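You operate a simulated robot arm through the tools that you are given. There is no shell and no other tool. Be economical: measure what you need, move in short steps, check, and stop when the job is done.

Carry out the task below with a simulated robot arm. There is one attempt and no reset: what you move stays moved.

## Task
Fill the steamer's tank to the MAX line and screw its cap on.
Fine: pour from the teal jug, spill nothing and put the jug back.
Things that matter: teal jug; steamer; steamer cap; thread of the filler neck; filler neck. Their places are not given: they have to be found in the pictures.

The check looks at the end state, three seconds after you hand in, the way a careful person would. Anything else that was tipped, shoved, dropped, spilled or broken makes it a failure. A push-on lid holds only when it is set on centred and level and pressed home; a screw cap is set on level and turned clockwise until tight.

## Robot
A 7-joint arm with a two-finger parallel gripper, fixed in place. Base frame: the origin is at the foot of the arm, x ahead of it, y to its left, z up; the work surface is at about z = 899. Lengths are in mm, angles in degrees, forces in N, time in s.
With the tool pointing down near the work surface it reaches from about 400 to 900 mm from the base axis. Its first joint turns from -115.0 to 115.0 degrees. Payload 3.91 kg.
The tool frame sits at the grasp point between the pads (the TCP): z along the fingers, y along the line on which they close. The tips reach 30 mm beyond it. Largest opening 110 mm; finger width 20, thickness 10; the body of the gripper, 48 by 112 mm, starts 55 mm behind the TCP.
Orientation is that of the tool frame in the base frame, as a unit quaternion [x, y, z, w]. With the fingers straight down and closing along the base's y, the tool's x points along the base's -x, its y along +y and its z along -z.

## Interface
- The arm moves only by the tool drive_tool. Its argument "moves" is a list of rows, each an object of numbers (a shift or turn left out is 0, a gripper value left out holds the last): "tx", "ty", "tz": the shift along the base's x, y, z in mm; "ax", "ay", "az": the turn, a rotation vector about the base's x, y, z in degrees; "fingers": the gripper command, from -1 (fully open) to 1 (shut), values between in proportion. In form: [{"tx": .., "ty": .., "tz": .., "ax": .., "ay": .., "az": .., "fingers": ..}, ...]. A call has 1 to 10 rows; each row is the pose to reach, as a shift and turn from the pose commanded when the call began. Each row takes 0.2 s and may step no farther than 50 mm and 8.6 degrees from the row before; otherwise, or with a gripper value out of range, the whole call is refused. A pose out of reach is approached as far as the arm can. The call stops where the force on the tool passes 50 N (or 10 N more than at its start, if that is more) or the arm is blocked; 0.2 s more then pass. Each finger travels about 153 mm/s and halts on what it meets, pressing with about 34 N; the grip force reading is that of the motor and also rises with nothing between the fingers. The clock runs only during rows and for 0.2 s after the last one: add rows that repeat a pose to give the fingers time. The reply holds the time, the measured pose of the TCP, the force on the tool along the base axes, the opening and the grip force, in the units named above and with some noise.
- Cameras (640 x 400 px; columns grow to the right, rows downward): "scene" is fixed at [219, 498.9, 1708.8]; the picture's right is [-0.65, -0.76, 0.00], its down [-0.70, 0.60, -0.37] and it looks along [0.28, -0.24, -0.93] (base axes); focal length 214 px, centre (320, 200). "wrist" rides on the gripper at [-36, 0, -57] in the tool frame; the picture's right is [0.00, -1.00, 0.00], its down [0.97, 0.00, -0.24] and it looks along [0.24, 0.00, 0.97] (tool axes); focal length 218 px, centre (320, 200).
- get_image(camera): a new picture of that camera. The clock stands still meanwhile.
- lift_body(by): slides the trunk up (or, below 0, down) by that many mm; the arm rides with it, the base frame stays. It gives what a move gives, with no picture.
- pixel_to_xyz(camera, pixels): for up to 12 pixels [column, row] of the newest picture of that camera ("zoom" is the newest enlarged one), the place [x, y, z] in the base frame of the surface seen there, good to about 2 mm. The clock stands still meanwhile.
- close_up(camera, box): a new picture of the part [left, top, right, bottom] of that camera's present view, enlarged. The clock stands still meanwhile.
- sign_off(): hands the job in; it is judged then, once.

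Go step by step. Measure first, check grasps and placings, and put right what went wrong. The budget is 80 turns and 46 pictures, counting those below and the enlarged ones. Unless the task says otherwise, let go and move clear before handing in, and close with one line.

The tools are called after "Call:" as name(argument=value, ...) on one line, values as JSON. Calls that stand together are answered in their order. drive_tool: Moves the arm, as the interface text tells. Its arguments: {"type":"object","properties":{"moves":{"type":"array","items":{"type":"object","properties":{"tx":{"type":"number"},"ty":{"type":"number"},"tz":{"type":"number"},"ax":{"type":"number"},"ay":{"type":"number"},"az":{"type":"number"},"fingers":{"type":"number"}}}}},"required":["moves"]} The other tools are called the same way: lift_body (by) slides the trunk up or down; get_image (camera) takes a picture; pixel_to_xyz (camera, pixels) gives the place of the surface under pixels of a picture; close_up (camera, box) takes an enlarged picture of a part of a camera's view; sign_off () hands the job in.

At the start:

```text
t: 0.0
position: [528.4, 153.6, 1374.5]
ee_rot: [0.0, 1.0, 0.001, 0.0]
wrist_force: [-0.3, 0.7, -0.4]
gripper_width: 109.9
grip_force: 0.0
trunk travel left (down, up): [-925.0, 65.0]
```

scene: 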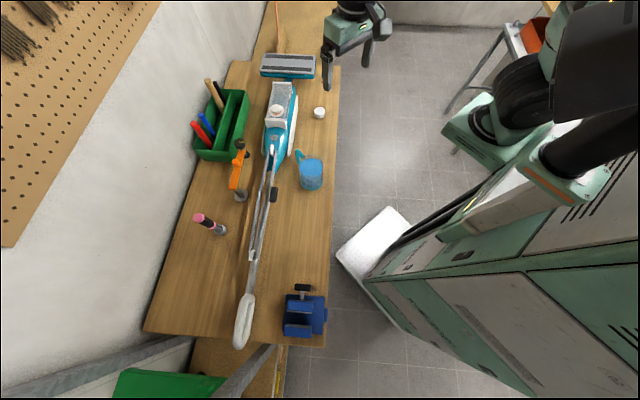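
wrist: 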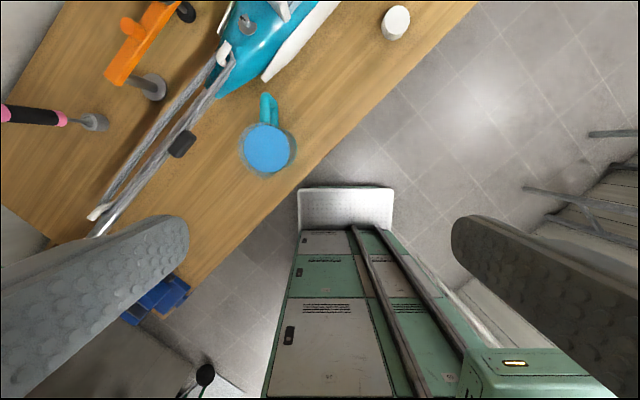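

The scene shows a teal steamer around (280,115), the jug at (310,172) and a white cap at (319,112). I'll enlarge the area to measure it.

Call:
close_up(camera="scene", box=[240, 50, 352, 120])

Call:
close_up(camera="scene", box=[240, 130, 352, 200])

Call:
pixel_to_xyz(camera="scene", pixels=[[319, 112], [319, 108], [311, 168], [311, 185], [299, 155], [277, 110], [277, 95], [280, 130], [300, 135], [320, 220], [290, 65], [330, 190]])

```text
5.71 times, centred on (296, 85) of scene
```

zoom: 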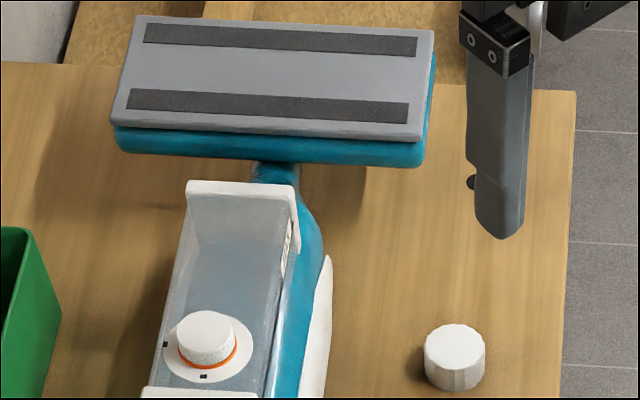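

```text
5.71 times, centred on (296, 165) of scene
```

zoom: 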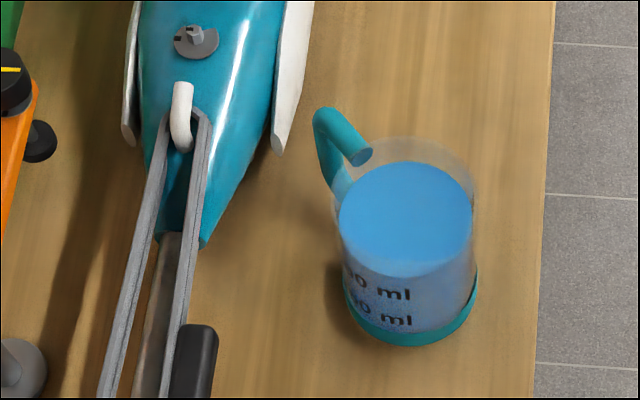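

```text
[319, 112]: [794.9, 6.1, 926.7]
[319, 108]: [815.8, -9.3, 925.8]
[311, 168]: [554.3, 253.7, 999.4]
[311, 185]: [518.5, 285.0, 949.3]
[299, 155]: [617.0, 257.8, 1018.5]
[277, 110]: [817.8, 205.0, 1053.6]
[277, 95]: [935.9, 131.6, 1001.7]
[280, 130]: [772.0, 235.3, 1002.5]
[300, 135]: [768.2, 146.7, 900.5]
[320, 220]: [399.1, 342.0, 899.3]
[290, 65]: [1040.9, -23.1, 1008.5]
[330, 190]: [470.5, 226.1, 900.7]
```

The neck on the tank looks white with an orange ring at zoom (207,340), top z≈1053. I'll move the wrist camera above it to see whether it's open.

Call:
drive_tool(moves=[{"tx": 45, "ty": 5, "tz": -10}, {"tx": 90, "ty": 10, "tz": -20}, {"tx": 135, "ty": 15, "tz": -30}, {"tx": 180, "ty": 20, "tz": -40}, {"tx": 220, "ty": 25, "tz": -50}, {"tx": 220, "ty": 25, "tz": -50}])

Call:
get_image(camera="wrist")

```text
t: 1.4
position: [748.6, 179.2, 1323.4]
ee_rot: [-0.001, 1.0, 0.0, 0.0]
wrist_force: [0.1, -0.5, -0.7]
gripper_width: 110.0
grip_force: 0.0
trunk travel left (down, up): [-925.0, 65.0]
```

```text
41 pictures are left
```

wrist: 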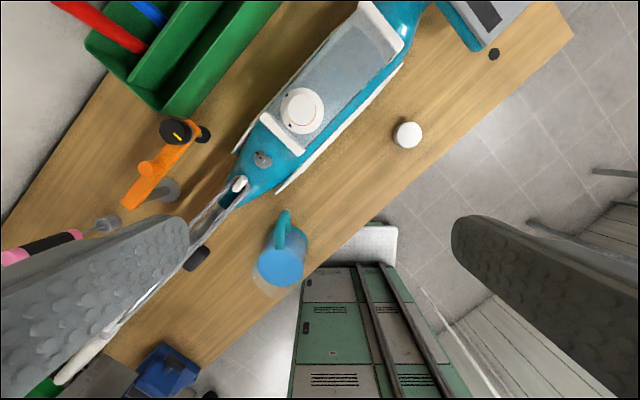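

Call:
close_up(camera="wrist", box=[240, 60, 368, 140])

Call:
close_up(camera="wrist", box=[312, 80, 472, 180])

Call:
close_up(camera="wrist", box=[216, 195, 344, 300])

Call:
pixel_to_xyz(camera="wrist", pixels=[[301, 106], [287, 104], [318, 108], [301, 122], [303, 91], [408, 133], [397, 133], [419, 133], [280, 268], [284, 214], [283, 240], [260, 270]])

```text
5.00 times, centred on (304, 100) of wrist
```

zoom: 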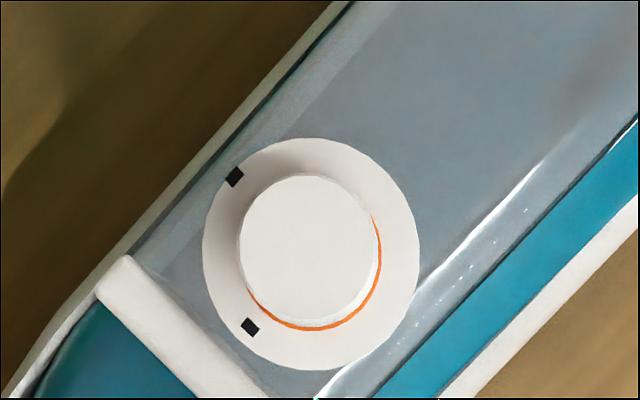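

```text
4.00 times, centred on (392, 130) of wrist
```

zoom: 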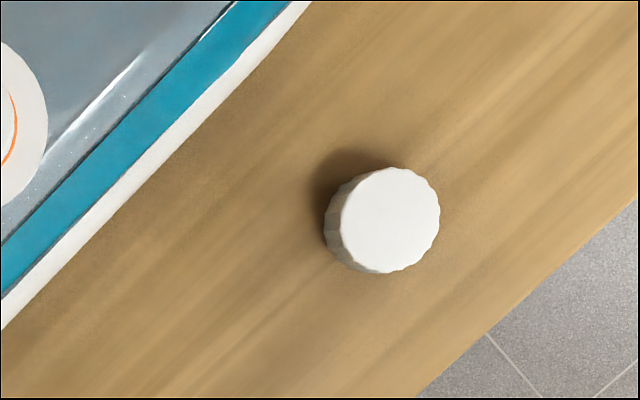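

```text
3.81 times, centred on (280, 248) of wrist
```

zoom: 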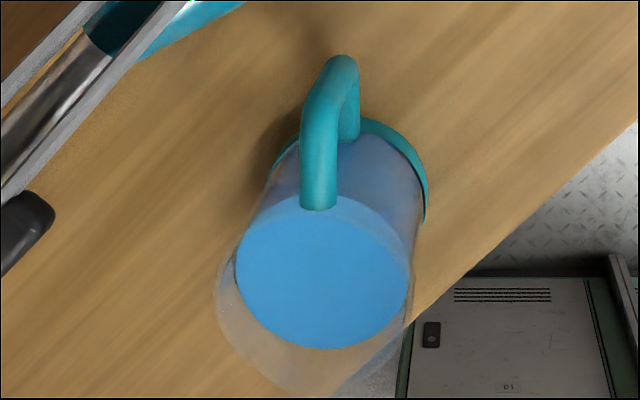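

```text
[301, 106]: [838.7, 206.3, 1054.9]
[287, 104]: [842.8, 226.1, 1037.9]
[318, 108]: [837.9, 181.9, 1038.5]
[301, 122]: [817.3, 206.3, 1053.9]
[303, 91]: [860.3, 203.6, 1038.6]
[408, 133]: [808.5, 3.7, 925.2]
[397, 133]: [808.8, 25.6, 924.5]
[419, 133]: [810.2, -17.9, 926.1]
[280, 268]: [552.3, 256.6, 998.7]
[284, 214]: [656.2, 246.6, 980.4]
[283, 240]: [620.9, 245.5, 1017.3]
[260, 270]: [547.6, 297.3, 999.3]
```

The neck at about (838,205,1054) seems to have a flat white top, and the loose cap is at (806,4). I need a closer look at the neck, the tank and the jug spout.

Call:
drive_tool(moves=[{"tx": 0, "ty": 5, "tz": -45}, {"tx": 0, "ty": 15, "tz": -90}, {"tx": 0, "ty": 25, "tz": -135}, {"tx": 0, "ty": 25, "tz": -170}, {"tx": 0, "ty": 25, "tz": -170}])

Call:
get_image(camera="wrist")

```text
t: 2.6
position: [749.6, 202.4, 1154.8]
ee_rot: [0.0, 1.0, 0.0, 0.0]
wrist_force: [-0.3, -1.0, 0.4]
gripper_width: 110.1
grip_force: 0.0
trunk travel left (down, up): [-925.0, 65.0]
```

```text
37 pictures are left
```

wrist: 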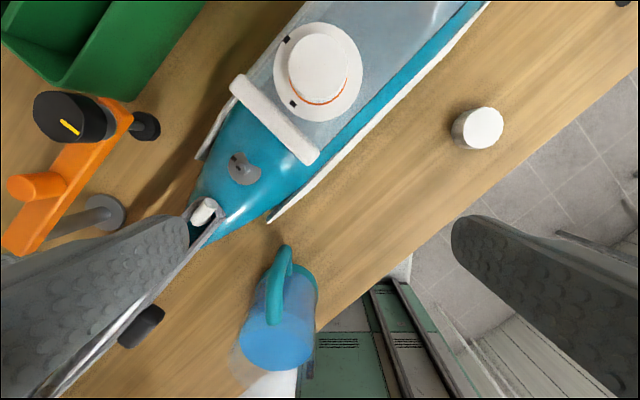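

Call:
close_up(camera="wrist", box=[256, 10, 384, 130])

Call:
close_up(camera="wrist", box=[220, 235, 340, 390])

Call:
pixel_to_xyz(camera="wrist", pixels=[[318, 68], [289, 66], [348, 70], [318, 98], [320, 40], [276, 70], [318, 112], [283, 250], [270, 318], [280, 345], [318, 300], [285, 265]])

```text
3.33 times, centred on (320, 70) of wrist
```

zoom: 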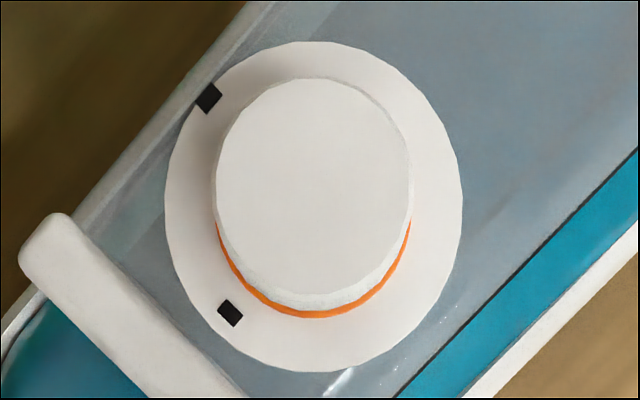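

```text
2.58 times, centred on (280, 312) of wrist
```

zoom: 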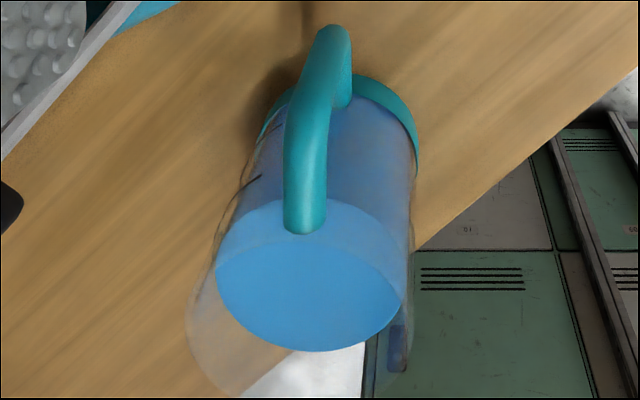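

```text
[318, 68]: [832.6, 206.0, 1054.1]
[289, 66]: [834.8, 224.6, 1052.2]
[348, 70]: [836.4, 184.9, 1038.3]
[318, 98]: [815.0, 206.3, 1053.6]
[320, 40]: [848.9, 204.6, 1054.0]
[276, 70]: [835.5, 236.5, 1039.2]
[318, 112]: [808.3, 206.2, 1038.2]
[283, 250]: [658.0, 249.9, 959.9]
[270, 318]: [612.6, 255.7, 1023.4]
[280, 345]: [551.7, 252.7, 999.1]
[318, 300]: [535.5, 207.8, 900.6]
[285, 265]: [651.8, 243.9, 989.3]
```

The top of the neck at wrist (318,68) is solid, about 38 mm across, with an orange ring under it. I'll enlarge both it and the loose cap from the oblique scene view.

Call:
close_up(camera="scene", box=[260, 98, 292, 118])

Call:
pixel_to_xyz(camera="zoom", pixels=[[320, 150], [320, 200], [320, 230], [320, 250], [320, 280], [300, 320], [270, 200], [380, 200], [500, 100], [560, 60], [320, 60], [400, 380]])

Call:
close_up(camera="scene", box=[260, 76, 308, 106])

```text
16.00 times, centred on (276, 108) of scene
```

zoom: 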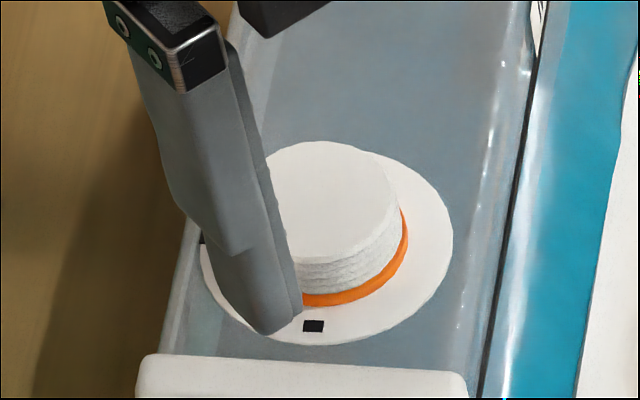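

```text
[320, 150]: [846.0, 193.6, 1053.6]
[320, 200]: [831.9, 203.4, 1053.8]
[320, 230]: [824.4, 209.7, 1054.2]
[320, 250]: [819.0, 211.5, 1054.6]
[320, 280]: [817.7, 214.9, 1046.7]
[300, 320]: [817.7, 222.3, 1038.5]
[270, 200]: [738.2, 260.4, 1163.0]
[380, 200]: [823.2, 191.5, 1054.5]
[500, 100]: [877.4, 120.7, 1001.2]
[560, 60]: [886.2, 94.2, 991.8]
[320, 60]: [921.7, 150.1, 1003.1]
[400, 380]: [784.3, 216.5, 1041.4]
```

```text
13.33 times, centred on (284, 91) of scene
```

zoom: 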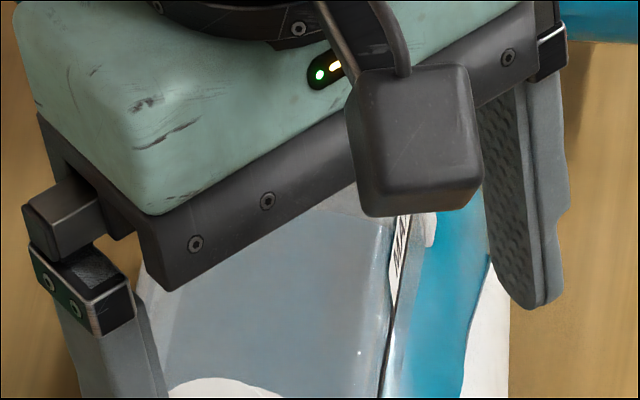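

The neck does show its thread and an orange seal ring, and there is a label on the tank's right-hand side. I'll move to the steamer's -y side and tilt the wrist camera to see the tank level and the MAX line.

Call:
drive_tool(moves=[{"tx": -10, "ty": -40, "tz": -5, "az": 8}, {"tx": -20, "ty": -80, "tz": -10, "az": 16}, {"tx": -30, "ty": -120, "tz": -15, "az": 24}, {"tx": -40, "ty": -160, "tz": -20, "az": 32}, {"tx": -50, "ty": -200, "tz": -25, "az": 40}, {"tx": -50, "ty": -200, "tz": -25, "az": 40}])

Call:
drive_tool(moves=[{"ax": 5.4, "ay": -6.3}, {"ax": 10.8, "ay": -12.6}, {"ax": 16.2, "ay": -18.9}, {"ax": 21.6, "ay": -25.2}, {"ax": 27, "ay": -31.5}, {"ax": 32.4, "ay": -37.8}, {"ax": 37.8, "ay": -44.1}, {"ax": 43.2, "ay": -50.4}, {"ax": 48.6, "ay": -56.7}, {"ax": 48.6, "ay": -56.7}])

Call:
get_image(camera="wrist")

```text
t: 4.0
position: [697.3, 1.3, 1129.6]
ee_rot: [-0.343, 0.939, 0.0, 0.0]
wrist_force: [-0.4, -0.5, -0.9]
gripper_width: 109.8
grip_force: 0.1
trunk travel left (down, up): [-925.0, 65.0]
```

```text
t: 6.2
position: [697.2, 2.5, 1128.5]
ee_rot: [-0.271, 0.746, 0.214, 0.569]
wrist_force: [0.6, -0.2, 0.2]
gripper_width: 110.0
grip_force: 0.0
trunk travel left (down, up): [-925.0, 65.0]
```

```text
32 pictures are left
```

wrist: 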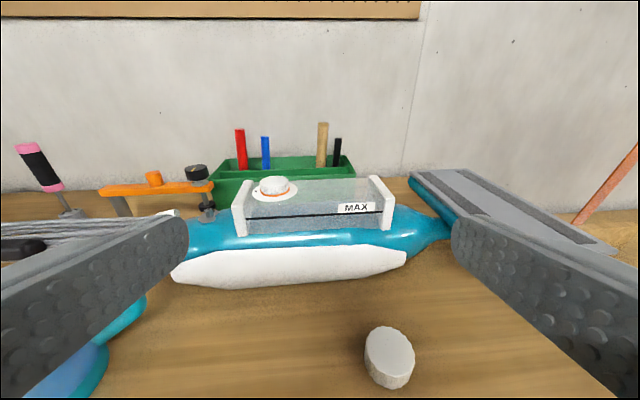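

Call:
close_up(camera="wrist", box=[222, 165, 402, 245])

Call:
pixel_to_xyz(camera="wrist", pixels=[[252, 217], [375, 211], [374, 182], [388, 210], [240, 210], [252, 230], [382, 225], [300, 195], [275, 178], [300, 215], [300, 225]])

```text
3.56 times, centred on (312, 205) of wrist
```

zoom: 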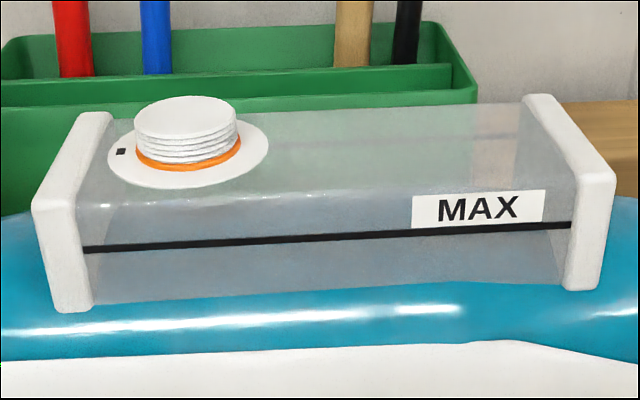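

```text
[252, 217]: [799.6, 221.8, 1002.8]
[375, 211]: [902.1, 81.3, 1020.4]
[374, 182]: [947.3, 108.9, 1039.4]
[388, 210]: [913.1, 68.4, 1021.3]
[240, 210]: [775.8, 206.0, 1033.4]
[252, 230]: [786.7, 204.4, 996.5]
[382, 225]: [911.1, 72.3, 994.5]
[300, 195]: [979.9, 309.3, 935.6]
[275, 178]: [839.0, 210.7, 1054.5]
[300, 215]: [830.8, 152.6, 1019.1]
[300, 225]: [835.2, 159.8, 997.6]
```

The tank is empty and the MAX line is at about z≈1018, so it needs roughly half of what's in the jug. I plan a horizontal side grip on the jug body opposite the handle, so first I'll back off to a pre-grasp pose to look at the jug side-on.

Call:
drive_tool(moves=[{"tx": -35, "ty": 28, "az": -1.5}, {"tx": -70, "ty": 56, "az": -3}, {"tx": -105, "ty": 84, "az": -4.5}, {"tx": -140, "ty": 112, "az": -6}, {"tx": -175, "ty": 140, "az": -7.5}, {"tx": -207, "ty": 168, "az": -9}, {"tx": -240, "ty": 195, "az": -10}, {"tx": -240, "ty": 195, "tz": -45, "az": -10}, {"tx": -240, "ty": 195, "tz": -75, "az": -10}, {"tx": -240, "ty": 195, "tz": -75, "az": -10}])

Call:
get_image(camera="wrist")

```text
t: 8.4
position: [458.2, 197.7, 1052.5]
ee_rot: [-0.205, 0.767, 0.164, 0.585]
wrist_force: [-0.1, 0.4, 0.2]
gripper_width: 110.2
grip_force: 0.0
out of reach, approached as far as the arm can: row 4, 5, 6
trunk travel left (down, up): [-925.0, 65.0]
```

```text
30 pictures are left
```

wrist: 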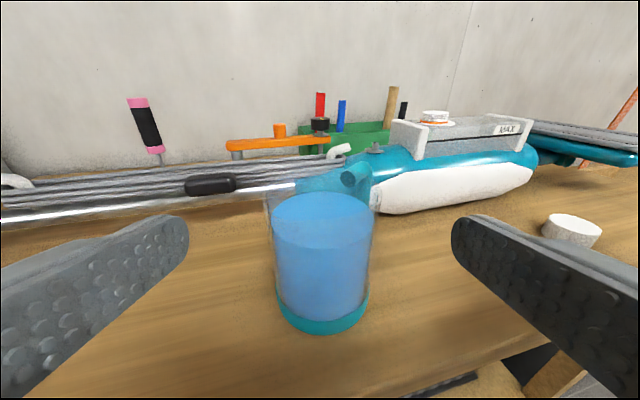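

The arm reached the pre-grasp heading, and the jug is ahead of it at wrist (322,250). I'll enlarge the jug and measure its visible edges.

Call:
close_up(camera="wrist", box=[248, 150, 408, 340])

Call:
pixel_to_xyz(camera="wrist", pixels=[[280, 300], [322, 328], [368, 300], [322, 280], [276, 250], [372, 250], [300, 215], [345, 215], [322, 215], [357, 175], [322, 200], [322, 240]])

```text
2.11 times, centred on (328, 245) of wrist
```

zoom: 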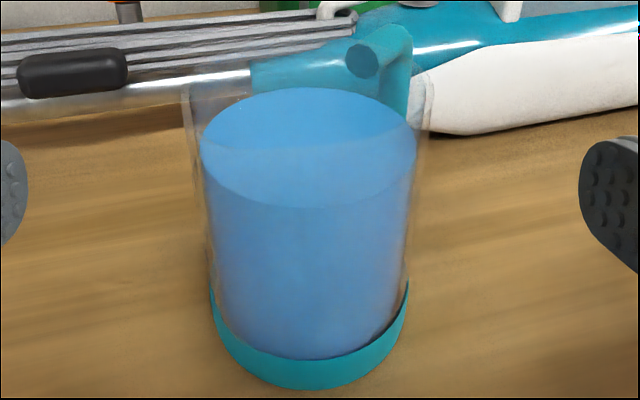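

```text
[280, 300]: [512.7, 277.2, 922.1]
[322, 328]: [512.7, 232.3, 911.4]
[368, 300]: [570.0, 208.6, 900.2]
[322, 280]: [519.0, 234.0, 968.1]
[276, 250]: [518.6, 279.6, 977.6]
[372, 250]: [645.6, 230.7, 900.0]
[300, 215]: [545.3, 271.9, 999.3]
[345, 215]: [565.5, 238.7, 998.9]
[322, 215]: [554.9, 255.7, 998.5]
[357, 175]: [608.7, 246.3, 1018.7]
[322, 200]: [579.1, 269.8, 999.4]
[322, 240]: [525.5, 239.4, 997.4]
```

The jug is centred at about (555.5,256) with outer radius ~47 and rim z≈1024. I'll level the tool and descend to z≈955 at the standoff.

Call:
drive_tool(moves=[{"tz": -30, "ax": 3.7, "ay": -6.5}, {"tz": -60, "ax": 7.4, "ay": -12.8}, {"tz": -97, "ax": 7.4, "ay": -12.8}, {"tz": -97, "ax": 7.4, "ay": -12.8}, {"tz": -97, "ax": 7.4, "ay": -12.8}])

Call:
get_image(camera="scene")

```text
t: 9.6
position: [492.8, 199.0, 980.4]
ee_rot: [-0.191, 0.655, 0.182, 0.708]
wrist_force: [-0.6, 0.3, 0.6]
gripper_width: 110.0
grip_force: 0.2
trunk travel left (down, up): [-925.0, 65.0]
```

```text
28 pictures are left
```

scene: 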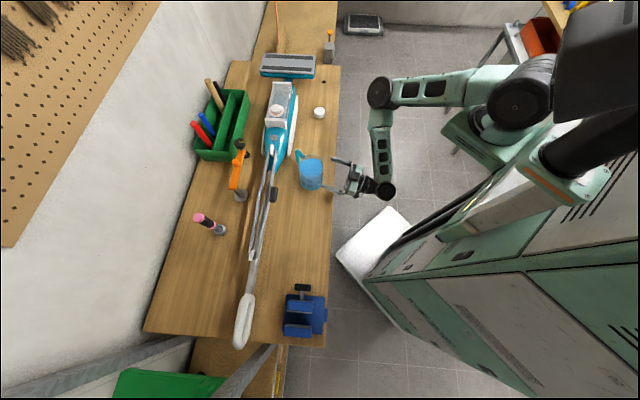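

The pose reads (492.8,199,980), which is not the commanded one. I'll hold for a moment to see whether it's still moving.

Call:
drive_tool(moves=[{"tx": 0}, {"tx": 0}])

```text
t: 10.2
position: [492.8, 199.7, 979.7]
ee_rot: [-0.19, 0.656, 0.18, 0.708]
wrist_force: [-0.1, 1.0, -0.2]
gripper_width: 109.9
grip_force: 0.0
trunk travel left (down, up): [-925.0, 65.0]
```

The arm is at a limit here because the shoulder is too high. I'll raise the tool, then lower the trunk to get a better posture.

Call:
drive_tool(moves=[{"tz": 49}, {"tz": 98}, {"tz": 147}, {"tz": 196}, {"tz": 245}, {"tz": 295}, {"tz": 295}])

Call:
lift_body(by=-250)

Call:
get_image(camera="scene")

```text
t: 11.8
position: [473.8, 231.7, 1243.1]
ee_rot: [-0.187, 0.676, 0.181, 0.689]
wrist_force: [0.5, 0.8, -0.2]
gripper_width: 109.9
grip_force: 0.0
out of reach, approached as far as the arm can: row 5, 6, 7
trunk travel left (down, up): [-925.0, 65.0]
```

```text
t: 14.4
position: [471.1, 235.4, 995.4]
ee_rot: [-0.187, 0.675, 0.186, 0.689]
wrist_force: [-0.4, -0.1, -0.1]
gripper_width: 109.8
grip_force: 0.0
trunk travel left (down, up): [-675.0, 315.0]
```

```text
27 pictures are left
```

scene: 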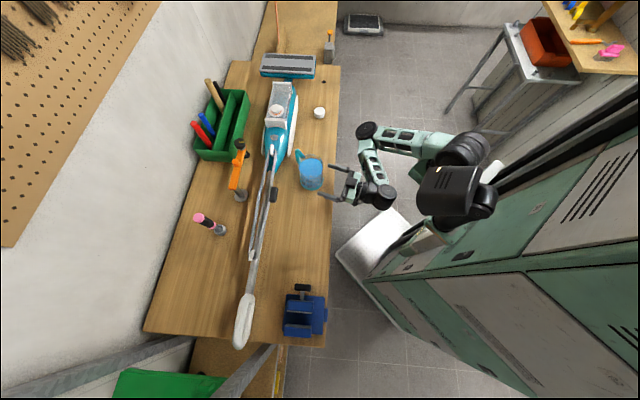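

The trunk is down and the TCP is at (471,235,995). I'll issue a null move to learn where the commanded pose now is.

Call:
drive_tool(moves=[{"tx": 0}, {"tx": 0}, {"tx": 0}])

```text
t: 15.2
position: [472.8, 233.6, 996.4]
ee_rot: [-0.187, 0.675, 0.185, 0.689]
wrist_force: [1.0, -0.2, -0.1]
gripper_width: 110.1
grip_force: 0.1
trunk travel left (down, up): [-675.0, 315.0]
```

The commanded pose was reset to the actual one. I'll align laterally with the jug and descend to z≈955 at the standoff.

Call:
drive_tool(moves=[{"tx": -14.6, "ty": -35}, {"tx": -14.6, "ty": -35, "tz": -41}, {"tx": -14.6, "ty": -35, "tz": -41}, {"tx": -14.6, "ty": -35, "tz": -41}])

Call:
get_image(camera="wrist")

```text
t: 16.2
position: [464.6, 211.6, 956.7]
ee_rot: [-0.191, 0.662, 0.185, 0.701]
wrist_force: [-0.1, 0.9, 0.3]
gripper_width: 109.9
grip_force: 0.0
out of reach, approached as far as the arm can: row 1, 2, 3, 4
trunk travel left (down, up): [-675.0, 315.0]
```

```text
26 pictures are left
```

wrist: 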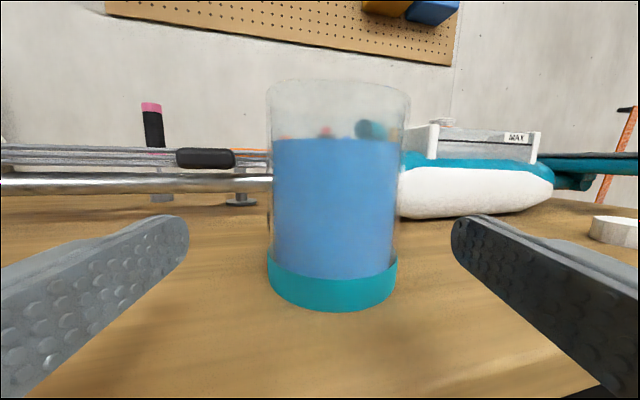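

The jug is slightly right of centre (col 335), and the arm stopped short of the standoff at its inner limit. I'll advance a little along the heading and check the pose.

Call:
drive_tool(moves=[{"tx": 17, "ty": 10}, {"tx": 34.5, "ty": 20}, {"tx": 34.5, "ty": 20}, {"tx": 34.5, "ty": 20}])

```text
t: 17.2
position: [492.6, 229.2, 939.0]
ee_rot: [-0.184, 0.686, 0.188, 0.679]
wrist_force: [-0.3, -0.1, -0.3]
gripper_width: 109.9
grip_force: 0.1
trunk travel left (down, up): [-675.0, 315.0]
```

Call:
drive_tool(moves=[{"tx": 0}, {"tx": 0}, {"tx": 0}])

```text
t: 18.0
position: [491.0, 229.6, 938.8]
ee_rot: [-0.184, 0.686, 0.188, 0.679]
wrist_force: [-0.3, 0.5, 0.4]
gripper_width: 109.9
grip_force: 0.1
trunk travel left (down, up): [-675.0, 315.0]
```

This pose is kinematically poor: the arm stalled 20 mm off. I'll switch to a top-down grip on the jug, which also suits pouring from the steamer's far side with the hand above the neck. First I'll raise the trunk straight up and check the clearances around the far side.

Call:
lift_body(by=250)

Call:
get_image(camera="scene")

Call:
pixel_to_xyz(camera="scene", pixels=[[246, 95], [240, 115], [225, 155], [232, 92], [208, 82], [217, 84], [202, 116], [193, 123], [264, 110], [267, 95], [256, 110], [299, 125]])

```text
t: 20.6
position: [491.5, 229.6, 1188.4]
ee_rot: [-0.184, 0.686, 0.188, 0.678]
wrist_force: [0.0, 0.2, 0.5]
gripper_width: 109.9
grip_force: 0.1
trunk travel left (down, up): [-925.0, 65.0]
```

```text
25 pictures are left
```

scene: 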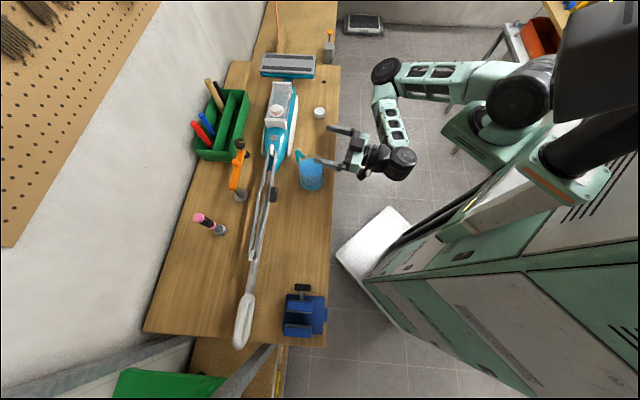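

```text
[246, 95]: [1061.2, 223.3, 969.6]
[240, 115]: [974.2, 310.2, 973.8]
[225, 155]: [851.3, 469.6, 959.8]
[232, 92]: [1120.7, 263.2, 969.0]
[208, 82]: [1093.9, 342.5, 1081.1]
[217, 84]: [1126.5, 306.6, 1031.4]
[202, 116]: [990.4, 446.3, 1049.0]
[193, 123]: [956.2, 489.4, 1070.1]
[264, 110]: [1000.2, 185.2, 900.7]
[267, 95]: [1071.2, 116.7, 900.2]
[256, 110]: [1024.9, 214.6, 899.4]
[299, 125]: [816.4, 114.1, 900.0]
```

The tray wall starts about 174 mm beyond the neck at z≈970, so the far-side pour has room. I'll turn the tool back to pointing down while moving above the jug.

Call:
drive_tool(moves=[{"ax": -4.3, "ay": 7.3, "tz": 5}, {"ax": -8.6, "ay": 14.6, "tz": 10}, {"ax": -12.9, "ay": 21.9, "tz": 10}, {"ax": -17.2, "ay": 29.2, "tz": 10}, {"ax": -21.5, "ay": 36.5, "tz": 10}, {"ax": -25.8, "ay": 43.8, "tz": 10}, {"ax": -30.1, "ay": 51.1, "tz": 10}, {"ax": -34.4, "ay": 58.4, "tz": 10}, {"ax": -38.7, "ay": 65.7, "tz": 10}, {"ax": -43, "ay": 73, "tz": 10}])

Call:
drive_tool(moves=[{"ax": -2.3, "ay": 4, "tx": 21, "ty": 9}, {"ax": -2.3, "ay": 4, "tx": 42, "ty": 18, "tz": -20}, {"ax": -2.3, "ay": 4, "tx": 64, "ty": 26.5, "tz": -40}, {"ax": -2.3, "ay": 4, "tx": 64, "ty": 26.5, "tz": -50}, {"ax": -2.3, "ay": 4, "tx": 64, "ty": 26.5, "tz": -50}])

Call:
get_image(camera="wrist")

```text
t: 21.4
position: [528.4, 231.5, 1324.1]
ee_rot: [-0.248, 0.698, 0.091, 0.666]
wrist_force: [1.0, -1.2, 0.1]
gripper_width: 110.0
grip_force: 0.1
trunk travel left (down, up): [-925.0, 65.0]
stopped in row 4: the arm was blocked; the commanded pose is now the measured one
```

```text
t: 22.6
position: [591.0, 258.2, 1275.2]
ee_rot: [-0.259, 0.723, 0.085, 0.635]
wrist_force: [-0.8, -0.9, 0.1]
gripper_width: 110.1
grip_force: 0.1
trunk travel left (down, up): [-925.0, 65.0]
```

```text
24 pictures are left
```

wrist: 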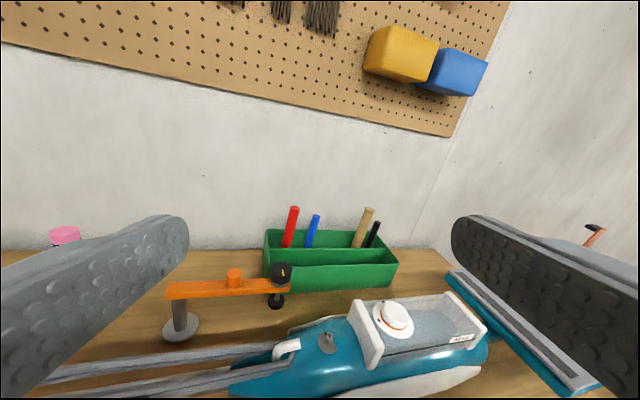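

The first turn hit a joint limit, and the tool is now at (591,258,1275), pitched about 10° down and rolled. I computed the rotation to straight down (yaw 30) as (−30.7, 73.6, −7.9)° and will apply it in ten steps.

Call:
drive_tool(moves=[{"ax": -3.07, "ay": 7.36, "az": -0.79}, {"ax": -6.14, "ay": 14.72, "az": -1.58}, {"ax": -9.21, "ay": 22.08, "az": -2.37}, {"ax": -12.28, "ay": 29.44, "az": -3.16}, {"ax": -15.35, "ay": 36.8, "az": -3.95}, {"ax": -18.42, "ay": 44.16, "az": -4.74}, {"ax": -21.49, "ay": 51.52, "az": -5.53}, {"ax": -24.56, "ay": 58.88, "az": -6.32}, {"ax": -27.63, "ay": 66.24, "az": -7.11}, {"ax": -30.7, "ay": 73.6, "az": -7.9}])

Call:
drive_tool(moves=[{"tx": 0}, {"tx": 0}])

```text
t: 24.8
position: [591.0, 258.7, 1274.3]
ee_rot: [-0.259, 0.966, 0.0, 0.0]
wrist_force: [-1.2, -0.3, 0.5]
gripper_width: 110.0
grip_force: 0.1
trunk travel left (down, up): [-925.0, 65.0]
```

```text
t: 25.4
position: [589.8, 258.7, 1274.0]
ee_rot: [-0.259, 0.966, 0.0, 0.001]
wrist_force: [-0.4, -0.1, 0.2]
gripper_width: 109.8
grip_force: 0.0
trunk travel left (down, up): [-925.0, 65.0]
```

The tool is exactly down at yaw 30. Before taking water I'll rehearse the pour pose empty, beyond the neck with yaw 43 and a tilt to about 60°.

Call:
drive_tool(moves=[{"tx": 48, "ty": -2, "tz": -10, "az": 2}, {"tx": 96, "ty": -4, "tz": -20, "az": 4}, {"tx": 144, "ty": -6, "tz": -30, "az": 6}, {"tx": 192, "ty": -8, "tz": -40, "az": 8}, {"tx": 240, "ty": -10, "tz": -50, "az": 10}, {"tx": 286, "ty": -12.7, "tz": -60, "az": 13}, {"tx": 286, "ty": -12.7, "tz": -100, "az": 13}, {"tx": 286, "ty": -12.7, "tz": -140, "az": 13}, {"tx": 286, "ty": -12.7, "tz": -160, "az": 13}, {"tx": 286, "ty": -12.7, "tz": -160, "az": 13}])

Call:
drive_tool(moves=[{"ax": 5.48, "ay": -5.84}, {"ax": 10.96, "ay": -11.68}, {"ax": 16.44, "ay": -17.52}, {"ax": 21.92, "ay": -23.36}, {"ax": 27.4, "ay": -29.2}, {"ax": 32.9, "ay": -35.04}, {"ax": 38.4, "ay": -40.9}, {"ax": 43.2, "ay": -46}, {"ax": 43.2, "ay": -46}])

```text
t: 27.6
position: [823.0, 250.5, 1127.9]
ee_rot: [-0.366, 0.931, 0.0, 0.0]
wrist_force: [-0.4, -0.8, -0.3]
gripper_width: 110.0
grip_force: 0.2
out of reach, approached as far as the arm can: row 5, 6, 7, 8, 9, 10
trunk travel left (down, up): [-925.0, 65.0]
```

```text
t: 29.6
position: [824.2, 247.9, 1126.6]
ee_rot: [-0.312, 0.792, 0.195, 0.486]
wrist_force: [0.0, 0.5, 0.5]
gripper_width: 110.0
grip_force: 0.1
trunk travel left (down, up): [-925.0, 65.0]
```

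The tilt itself works, but the vertical reach clipped at x≈823. I'll test whether, tilted, it can reach (874,246).

Call:
drive_tool(moves=[{"tx": 25, "ty": 0, "tz": -10}, {"tx": 48, "ty": -5, "tz": -20}, {"tx": 48, "ty": -5, "tz": -20}])

Call:
get_image(camera="scene")

```text
t: 30.4
position: [873.6, 242.0, 1106.7]
ee_rot: [-0.31, 0.793, 0.193, 0.487]
wrist_force: [0.2, 0.2, 0.2]
gripper_width: 109.9
grip_force: 0.1
trunk travel left (down, up): [-925.0, 65.0]
```

```text
23 pictures are left
```

scene: 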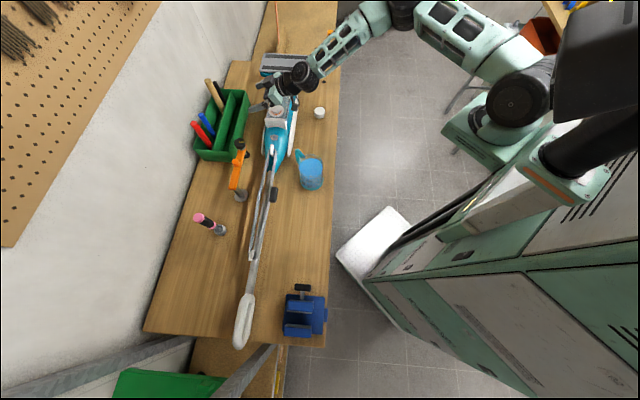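

The full tilt reaches the target. I'll check the 30° tilt at the same spot.

Call:
drive_tool(moves=[{"ax": -5.3, "ay": 5.6}, {"ax": -10.6, "ay": 11.3}, {"ax": -15.9, "ay": 17}, {"ax": -22.6, "ay": 22.6}, {"ax": -22.6, "ay": 22.6}])

```text
refused: row 4 steps farther than a row can; nothing moved
```

Call:
drive_tool(moves=[{"ax": -5.3, "ay": 5.6}, {"ax": -10.6, "ay": 11.3}, {"ax": -15.9, "ay": 17}, {"ax": -21.2, "ay": 22.6}, {"ax": -21.2, "ay": 22.6}])

```text
t: 31.6
position: [873.0, 244.2, 1107.6]
ee_rot: [-0.351, 0.894, 0.102, 0.259]
wrist_force: [0.2, -0.4, 0.2]
gripper_width: 109.6
grip_force: 0.2
trunk travel left (down, up): [-925.0, 65.0]
```

Both tilts work. Now I'll return above the jug, with the tool down again at yaw 30.

Call:
drive_tool(moves=[{"tz": 40}, {"tx": -30, "tz": 80, "ax": -5.5, "ay": 5.8}, {"tx": -65, "ty": 2, "tz": 100, "ax": -11, "ay": 11.6}, {"tx": -110, "ty": 4, "tz": 110, "ax": -16.5, "ay": 17.4}, {"tx": -158, "ty": 6, "tz": 110, "ax": -21.8, "ay": 23.3}, {"tx": -206, "ty": 8, "tz": 110, "ax": -21.8, "ay": 23.3}, {"tx": -254, "ty": 10, "tz": 110, "ax": -21.8, "ay": 23.3}, {"tx": -300, "ty": 12, "tz": 100, "ax": -21.8, "ay": 23.3}, {"tx": -318, "ty": 12, "tz": 80, "ax": -21.8, "ay": 23.3}, {"tx": -318, "ty": 12, "tz": 80, "ax": -21.8, "ay": 23.3}])

Call:
lift_body(by=-80)

```text
t: 33.8
position: [554.5, 256.4, 1187.3]
ee_rot: [-0.367, 0.93, 0.002, 0.002]
wrist_force: [-0.1, 0.0, -0.7]
gripper_width: 110.1
grip_force: 0.0
trunk travel left (down, up): [-925.0, 65.0]
```

```text
t: 35.0
position: [554.7, 257.0, 1108.3]
ee_rot: [-0.366, 0.931, 0.002, 0.002]
wrist_force: [-0.1, -0.4, -0.1]
gripper_width: 110.0
grip_force: 0.0
trunk travel left (down, up): [-845.0, 145.0]
```

I'm above the jug at (555,257) with yaw 43, which can be kept for the pour. One look to check the fingers straddle the body clear of the handle.

Call:
get_image(camera="wrist")

```text
22 pictures are left
```

wrist: 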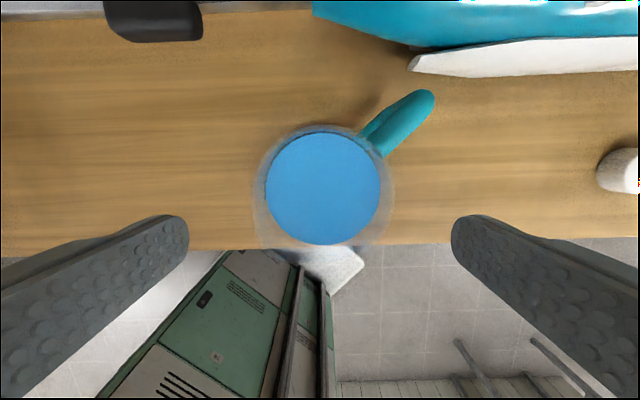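

The jug is well centred between the fingers and the handle is clear at the upper right. I'll descend to z≈995.

Call:
drive_tool(moves=[{"tx": 3, "ty": 0, "tz": -40}, {"tx": 3, "ty": 0, "tz": -80}, {"tx": 3, "ty": 0, "tz": -113}, {"tx": 3, "ty": 0, "tz": -113}])

Call:
get_image(camera="wrist")

```text
t: 36.0
position: [559.0, 255.4, 994.3]
ee_rot: [-0.365, 0.931, 0.002, 0.003]
wrist_force: [0.4, -0.9, -0.6]
gripper_width: 110.3
grip_force: 0.0
trunk travel left (down, up): [-845.0, 145.0]
```

```text
21 pictures are left
```

wrist: 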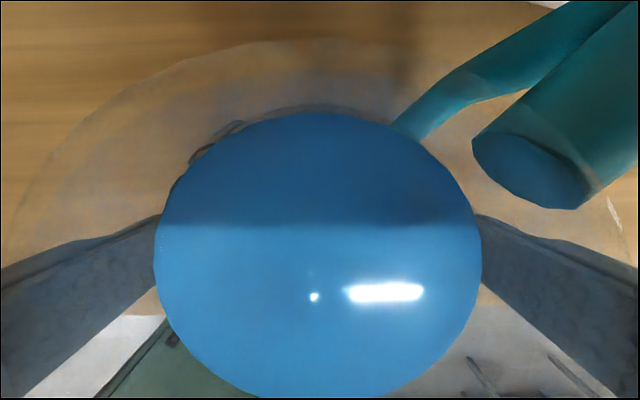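

The water disc is centred between the pads at col 318, so I'll close the fingers.

Call:
drive_tool(moves=[{"fingers": 1}, {"fingers": 1}, {"fingers": 1}, {"fingers": 1}])

Call:
drive_tool(moves=[{"tz": 10}, {"tz": 25}, {"tz": 25}])

```text
t: 37.0
position: [559.2, 255.0, 993.3]
ee_rot: [-0.366, 0.931, 0.002, 0.003]
wrist_force: [-1.6, 1.5, -0.8]
gripper_width: 94.5
grip_force: 33.5
trunk travel left (down, up): [-845.0, 145.0]
```

```text
t: 37.8
position: [559.3, 256.3, 1020.3]
ee_rot: [-0.365, 0.931, 0.001, 0.003]
wrist_force: [1.2, 0.1, -7.3]
gripper_width: 94.5
grip_force: 33.6
trunk travel left (down, up): [-845.0, 145.0]
```

The jug is held (width 94.5, about 7 N). I'll raise it gently and check with a picture.

Call:
drive_tool(moves=[{"tz": 20}, {"tz": 45}, {"tz": 75}, {"tz": 105}, {"tz": 135}, {"tz": 155}, {"tz": 165}, {"tx": 15, "tz": 165}, {"tx": 40, "tz": 165}, {"tx": 60, "tz": 165}])

Call:
close_up(camera="scene", box=[230, 70, 390, 200])

```text
t: 40.0
position: [616.8, 255.7, 1183.8]
ee_rot: [-0.365, 0.931, 0.001, 0.002]
wrist_force: [-0.2, -1.2, -6.0]
gripper_width: 94.3
grip_force: 33.6
trunk travel left (down, up): [-845.0, 145.0]
```

```text
3.08 times, centred on (310, 135) of scene
```

zoom: 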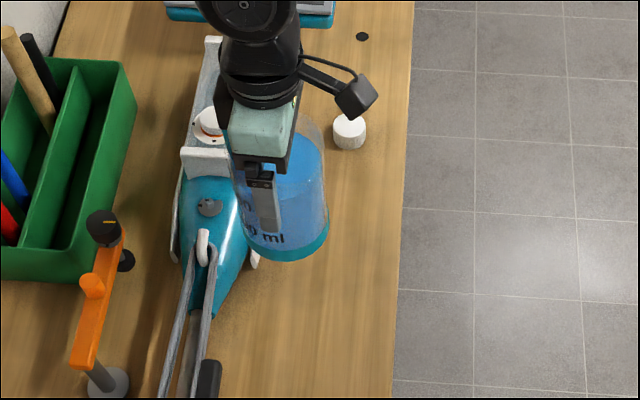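

The jug hangs upright and clear. I'll carry it over the steamer to the far side of the neck, staying high and tilting only 20°, which is below the spill angle of about 31°.

Call:
drive_tool(moves=[{"tx": 15}, {"tx": 42}, {"tx": 70, "ty": 3}, {"tx": 98, "ty": 6, "ax": 1, "ay": -1.1}, {"tx": 126, "ty": 9, "ax": 3, "ay": -3.2}, {"tx": 154, "ty": 9, "ax": 5.5, "ay": -5.8}, {"tx": 182, "ty": 6, "ax": 8, "ay": -8.5}, {"tx": 210, "ty": 2, "ax": 10.5, "ay": -11.2}, {"tx": 238, "ty": -3, "ax": 12.7, "ay": -13.6}, {"tx": 254, "ty": -5, "ax": 13.7, "ay": -14.6}])

Call:
drive_tool(moves=[{"tx": 4}, {"tx": 8}, {"tx": 8}])

```text
t: 42.2
position: [872.6, 250.6, 1184.5]
ee_rot: [-0.36, 0.916, 0.066, 0.163]
wrist_force: [-0.1, 0.0, -7.3]
gripper_width: 94.4
grip_force: 34.5
trunk travel left (down, up): [-845.0, 145.0]
```

```text
t: 43.0
position: [879.6, 250.6, 1184.5]
ee_rot: [-0.36, 0.916, 0.066, 0.164]
wrist_force: [0.7, 0.7, -7.3]
gripper_width: 94.7
grip_force: 33.7
trunk travel left (down, up): [-845.0, 145.0]
```

Tilted 20° at (880,251,1184), with no loss of weight. I'll lower the jug toward the neck and bring the tilt to 28°, just under the pour angle, then look.

Call:
drive_tool(moves=[{"tx": -1, "ty": -1, "tz": -20}, {"tx": -2.8, "ty": -3.5, "tz": -40}, {"tx": -2.8, "ty": -3.5, "tz": -54}, {"tx": -2.8, "ty": -3.5, "tz": -64, "ax": 2.74, "ay": -2.92}, {"tx": -2.8, "ty": -3.5, "tz": -74, "ax": 5.48, "ay": -5.84}, {"tx": -2.8, "ty": -3.5, "tz": -74, "ax": 5.48, "ay": -5.84}])

Call:
close_up(camera="scene", box=[230, 60, 330, 130])

Call:
get_image(camera="wrist")

```text
t: 44.4
position: [878.4, 247.8, 1109.1]
ee_rot: [-0.355, 0.902, 0.092, 0.227]
wrist_force: [0.2, -0.2, -6.8]
gripper_width: 94.3
grip_force: 33.7
trunk travel left (down, up): [-845.0, 145.0]
```

```text
5.71 times, centred on (280, 95) of scene
```

zoom: 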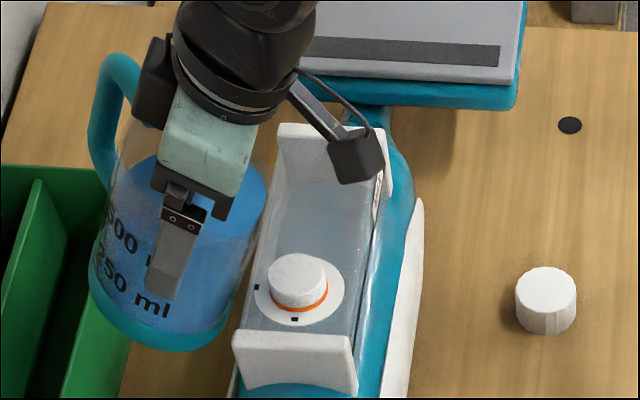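

```text
18 pictures are left
```

wrist: 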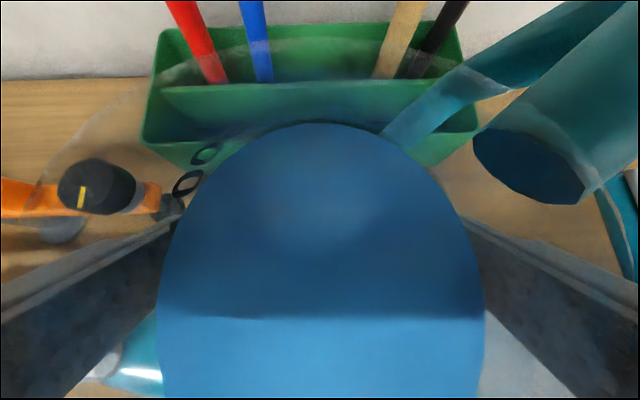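

The lip lines up directly above the neck in the scene view, allowing for parallax, and nothing has spilled. I'll tilt slowly to 34° and look.

Call:
drive_tool(moves=[{"ax": 1.37, "ay": -1.46, "tz": -3}, {"ax": 2.74, "ay": -2.92, "tz": -6}, {"ax": 4.11, "ay": -4.38, "tz": -9}, {"ax": 4.11, "ay": -4.38, "tz": -9}, {"ax": 4.11, "ay": -4.38, "tz": -9}])

Call:
close_up(camera="scene", box=[230, 60, 330, 130])

```text
t: 45.6
position: [878.9, 247.5, 1102.3]
ee_rot: [-0.35, 0.889, 0.109, 0.273]
wrist_force: [0.9, -0.1, -6.7]
gripper_width: 94.5
grip_force: 34.0
trunk travel left (down, up): [-845.0, 145.0]
```

```text
5.71 times, centred on (280, 95) of scene
```

zoom: 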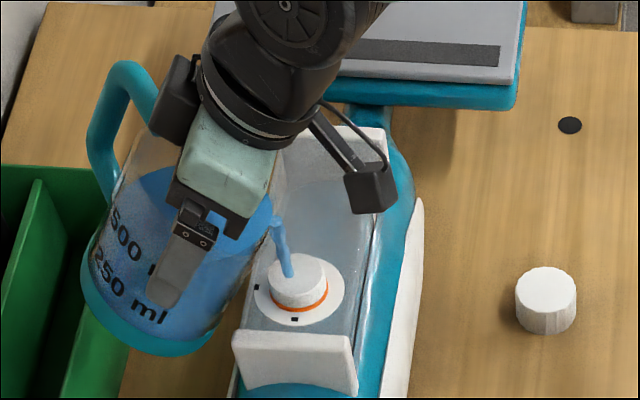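

A stream leaves the lip and lands on the middle of the neck at zoom (290,273). I'll continue tilting gradually to 42°.

Call:
drive_tool(moves=[{"ax": 1.37, "ay": -1.46, "tz": -1}, {"ax": 2.74, "ay": -2.92, "tz": -3}, {"ax": 4.11, "ay": -4.38, "tz": -5}, {"ax": 5.48, "ay": -5.84, "tz": -6}, {"ax": 5.48, "ay": -5.84, "tz": -6}, {"ax": 5.48, "ay": -5.84, "tz": -6}])

Call:
close_up(camera="scene", box=[230, 60, 330, 130])

```text
t: 47.0
position: [876.5, 247.9, 1095.6]
ee_rot: [-0.341, 0.868, 0.134, 0.335]
wrist_force: [0.2, 1.0, -5.8]
gripper_width: 94.3
grip_force: 33.7
trunk travel left (down, up): [-845.0, 145.0]
```

```text
5.71 times, centred on (280, 95) of scene
```

zoom: 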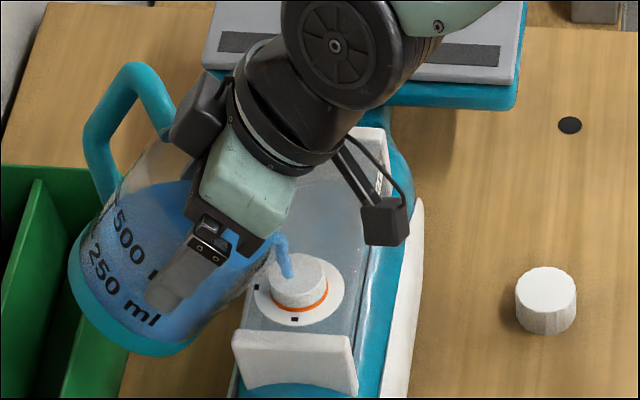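

The stream is still landing on the neck. I'll tilt to 48° and zoom in tightly on the tank to find the level.

Call:
drive_tool(moves=[{"ax": 1.37, "ay": -1.46, "tz": -1}, {"ax": 2.74, "ay": -2.92, "tz": -1}, {"ax": 4.11, "ay": -4.38, "tz": -2}, {"ax": 4.11, "ay": -4.38, "tz": -2}, {"ax": 4.11, "ay": -4.38, "tz": -2}])

Call:
close_up(camera="scene", box=[262, 76, 310, 124])

```text
t: 48.2
position: [877.2, 248.0, 1094.1]
ee_rot: [-0.335, 0.848, 0.153, 0.38]
wrist_force: [-0.1, 0.6, -5.0]
gripper_width: 94.3
grip_force: 34.5
trunk travel left (down, up): [-845.0, 145.0]
```

```text
8.33 times, centred on (286, 100) of scene
```

zoom: 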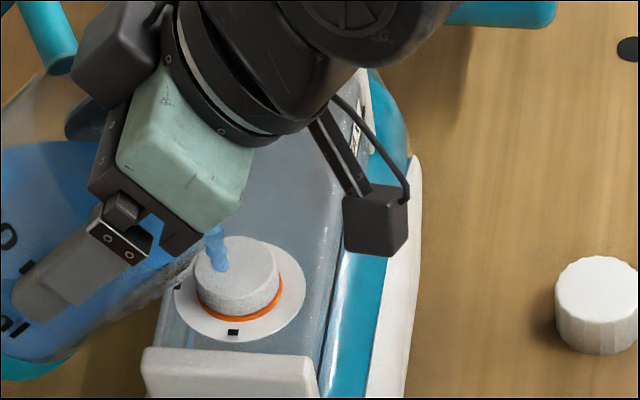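

The wrist force fell from about 7.2 to 5.0 N, so very roughly 150–200 ml has gone. Overfilling can't be undone, so I'll stop here, untilt, raise the jug and check the level.

Call:
drive_tool(moves=[{"ax": -4.8, "ay": 5.1, "tz": 5}, {"ax": -9.6, "ay": 10.2, "tz": 12}, {"ax": -13.7, "ay": 14.6, "tz": 20}, {"ax": -16, "ay": 17, "tz": 40}, {"ax": -19, "ay": 20.2, "tz": 65}, {"ax": -19, "ay": 20.2, "tz": 90}, {"ax": -19, "ay": 20.2, "tz": 90, "tx": -20, "ty": 10}, {"ax": -19, "ay": 20.2, "tz": 90, "tx": -50, "ty": 25}, {"ax": -19, "ay": 20.2, "tz": 90, "tx": -80, "ty": 40}, {"ax": -19, "ay": 20.2, "tz": 90, "tx": -105, "ty": 50}])

Call:
drive_tool(moves=[{"tx": -25}, {"tx": -50}, {"tx": -75}, {"tx": -75}])

Call:
close_up(camera="scene", box=[262, 76, 310, 124])

```text
t: 50.4
position: [772.7, 298.5, 1183.3]
ee_rot: [-0.36, 0.916, 0.067, 0.166]
wrist_force: [1.3, -0.2, -5.7]
gripper_width: 94.1
grip_force: 34.3
trunk travel left (down, up): [-845.0, 145.0]
```

```text
t: 51.4
position: [698.6, 297.6, 1182.9]
ee_rot: [-0.36, 0.915, 0.067, 0.166]
wrist_force: [0.1, 0.2, -4.7]
gripper_width: 94.2
grip_force: 34.0
trunk travel left (down, up): [-845.0, 145.0]
```

```text
8.33 times, centred on (286, 100) of scene
```

zoom: 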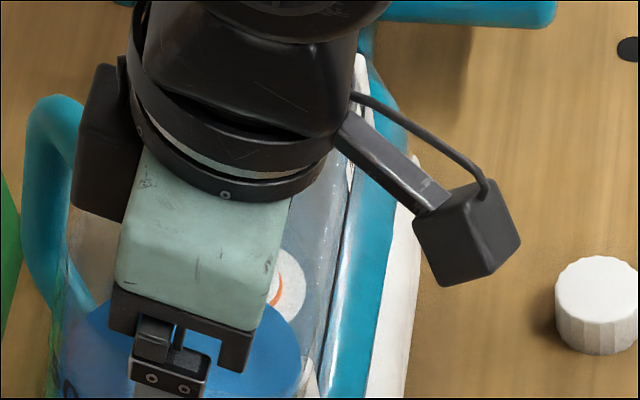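

The arm still hides the tank. I'll bring the jug back over its own place and then look.

Call:
drive_tool(moves=[{"tx": -30, "ty": -7, "ax": -4, "ay": 4.3}, {"tx": -60, "ty": -14, "ax": -9, "ay": 9.6}, {"tx": -90, "ty": -21, "ax": -13.7, "ay": 14.6}, {"tx": -115, "ty": -30, "ax": -13.7, "ay": 14.6}, {"tx": -138, "ty": -42, "ax": -13.7, "ay": 14.6}, {"tx": -138, "ty": -42, "ax": -13.7, "ay": 14.6}])

Call:
close_up(camera="scene", box=[262, 76, 310, 124])

```text
t: 52.8
position: [559.7, 256.0, 1183.9]
ee_rot: [-0.366, 0.93, 0.002, 0.005]
wrist_force: [-0.1, 0.5, -5.6]
gripper_width: 94.5
grip_force: 34.1
trunk travel left (down, up): [-845.0, 145.0]
```

```text
8.33 times, centred on (286, 100) of scene
```

zoom: 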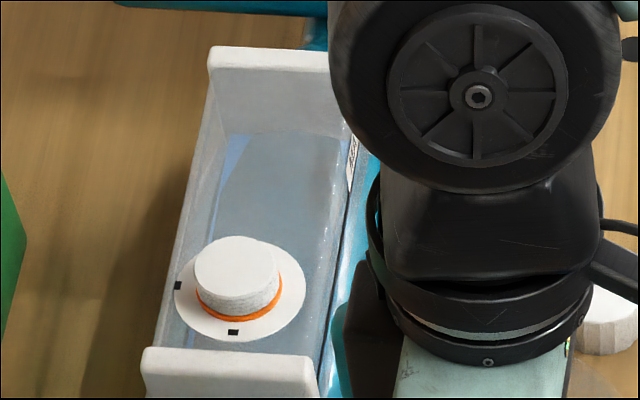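

The dry tank floor read z≈1001.5 earlier through the clear top. I'll query the surface seen inside the tank now.

Call:
pixel_to_xyz(camera="zoom", pixels=[[280, 170], [260, 200], [300, 200], [320, 240], [230, 170], [215, 200], [280, 150], [310, 320], [240, 145], [280, 100], [345, 230]])

```text
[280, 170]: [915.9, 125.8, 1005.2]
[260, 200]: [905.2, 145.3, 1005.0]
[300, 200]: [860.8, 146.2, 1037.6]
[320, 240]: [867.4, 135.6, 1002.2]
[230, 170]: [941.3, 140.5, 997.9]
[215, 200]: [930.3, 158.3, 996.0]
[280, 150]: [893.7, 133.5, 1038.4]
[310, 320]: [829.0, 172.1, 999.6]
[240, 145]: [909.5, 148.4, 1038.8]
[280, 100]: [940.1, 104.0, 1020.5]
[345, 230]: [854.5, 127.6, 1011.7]
```

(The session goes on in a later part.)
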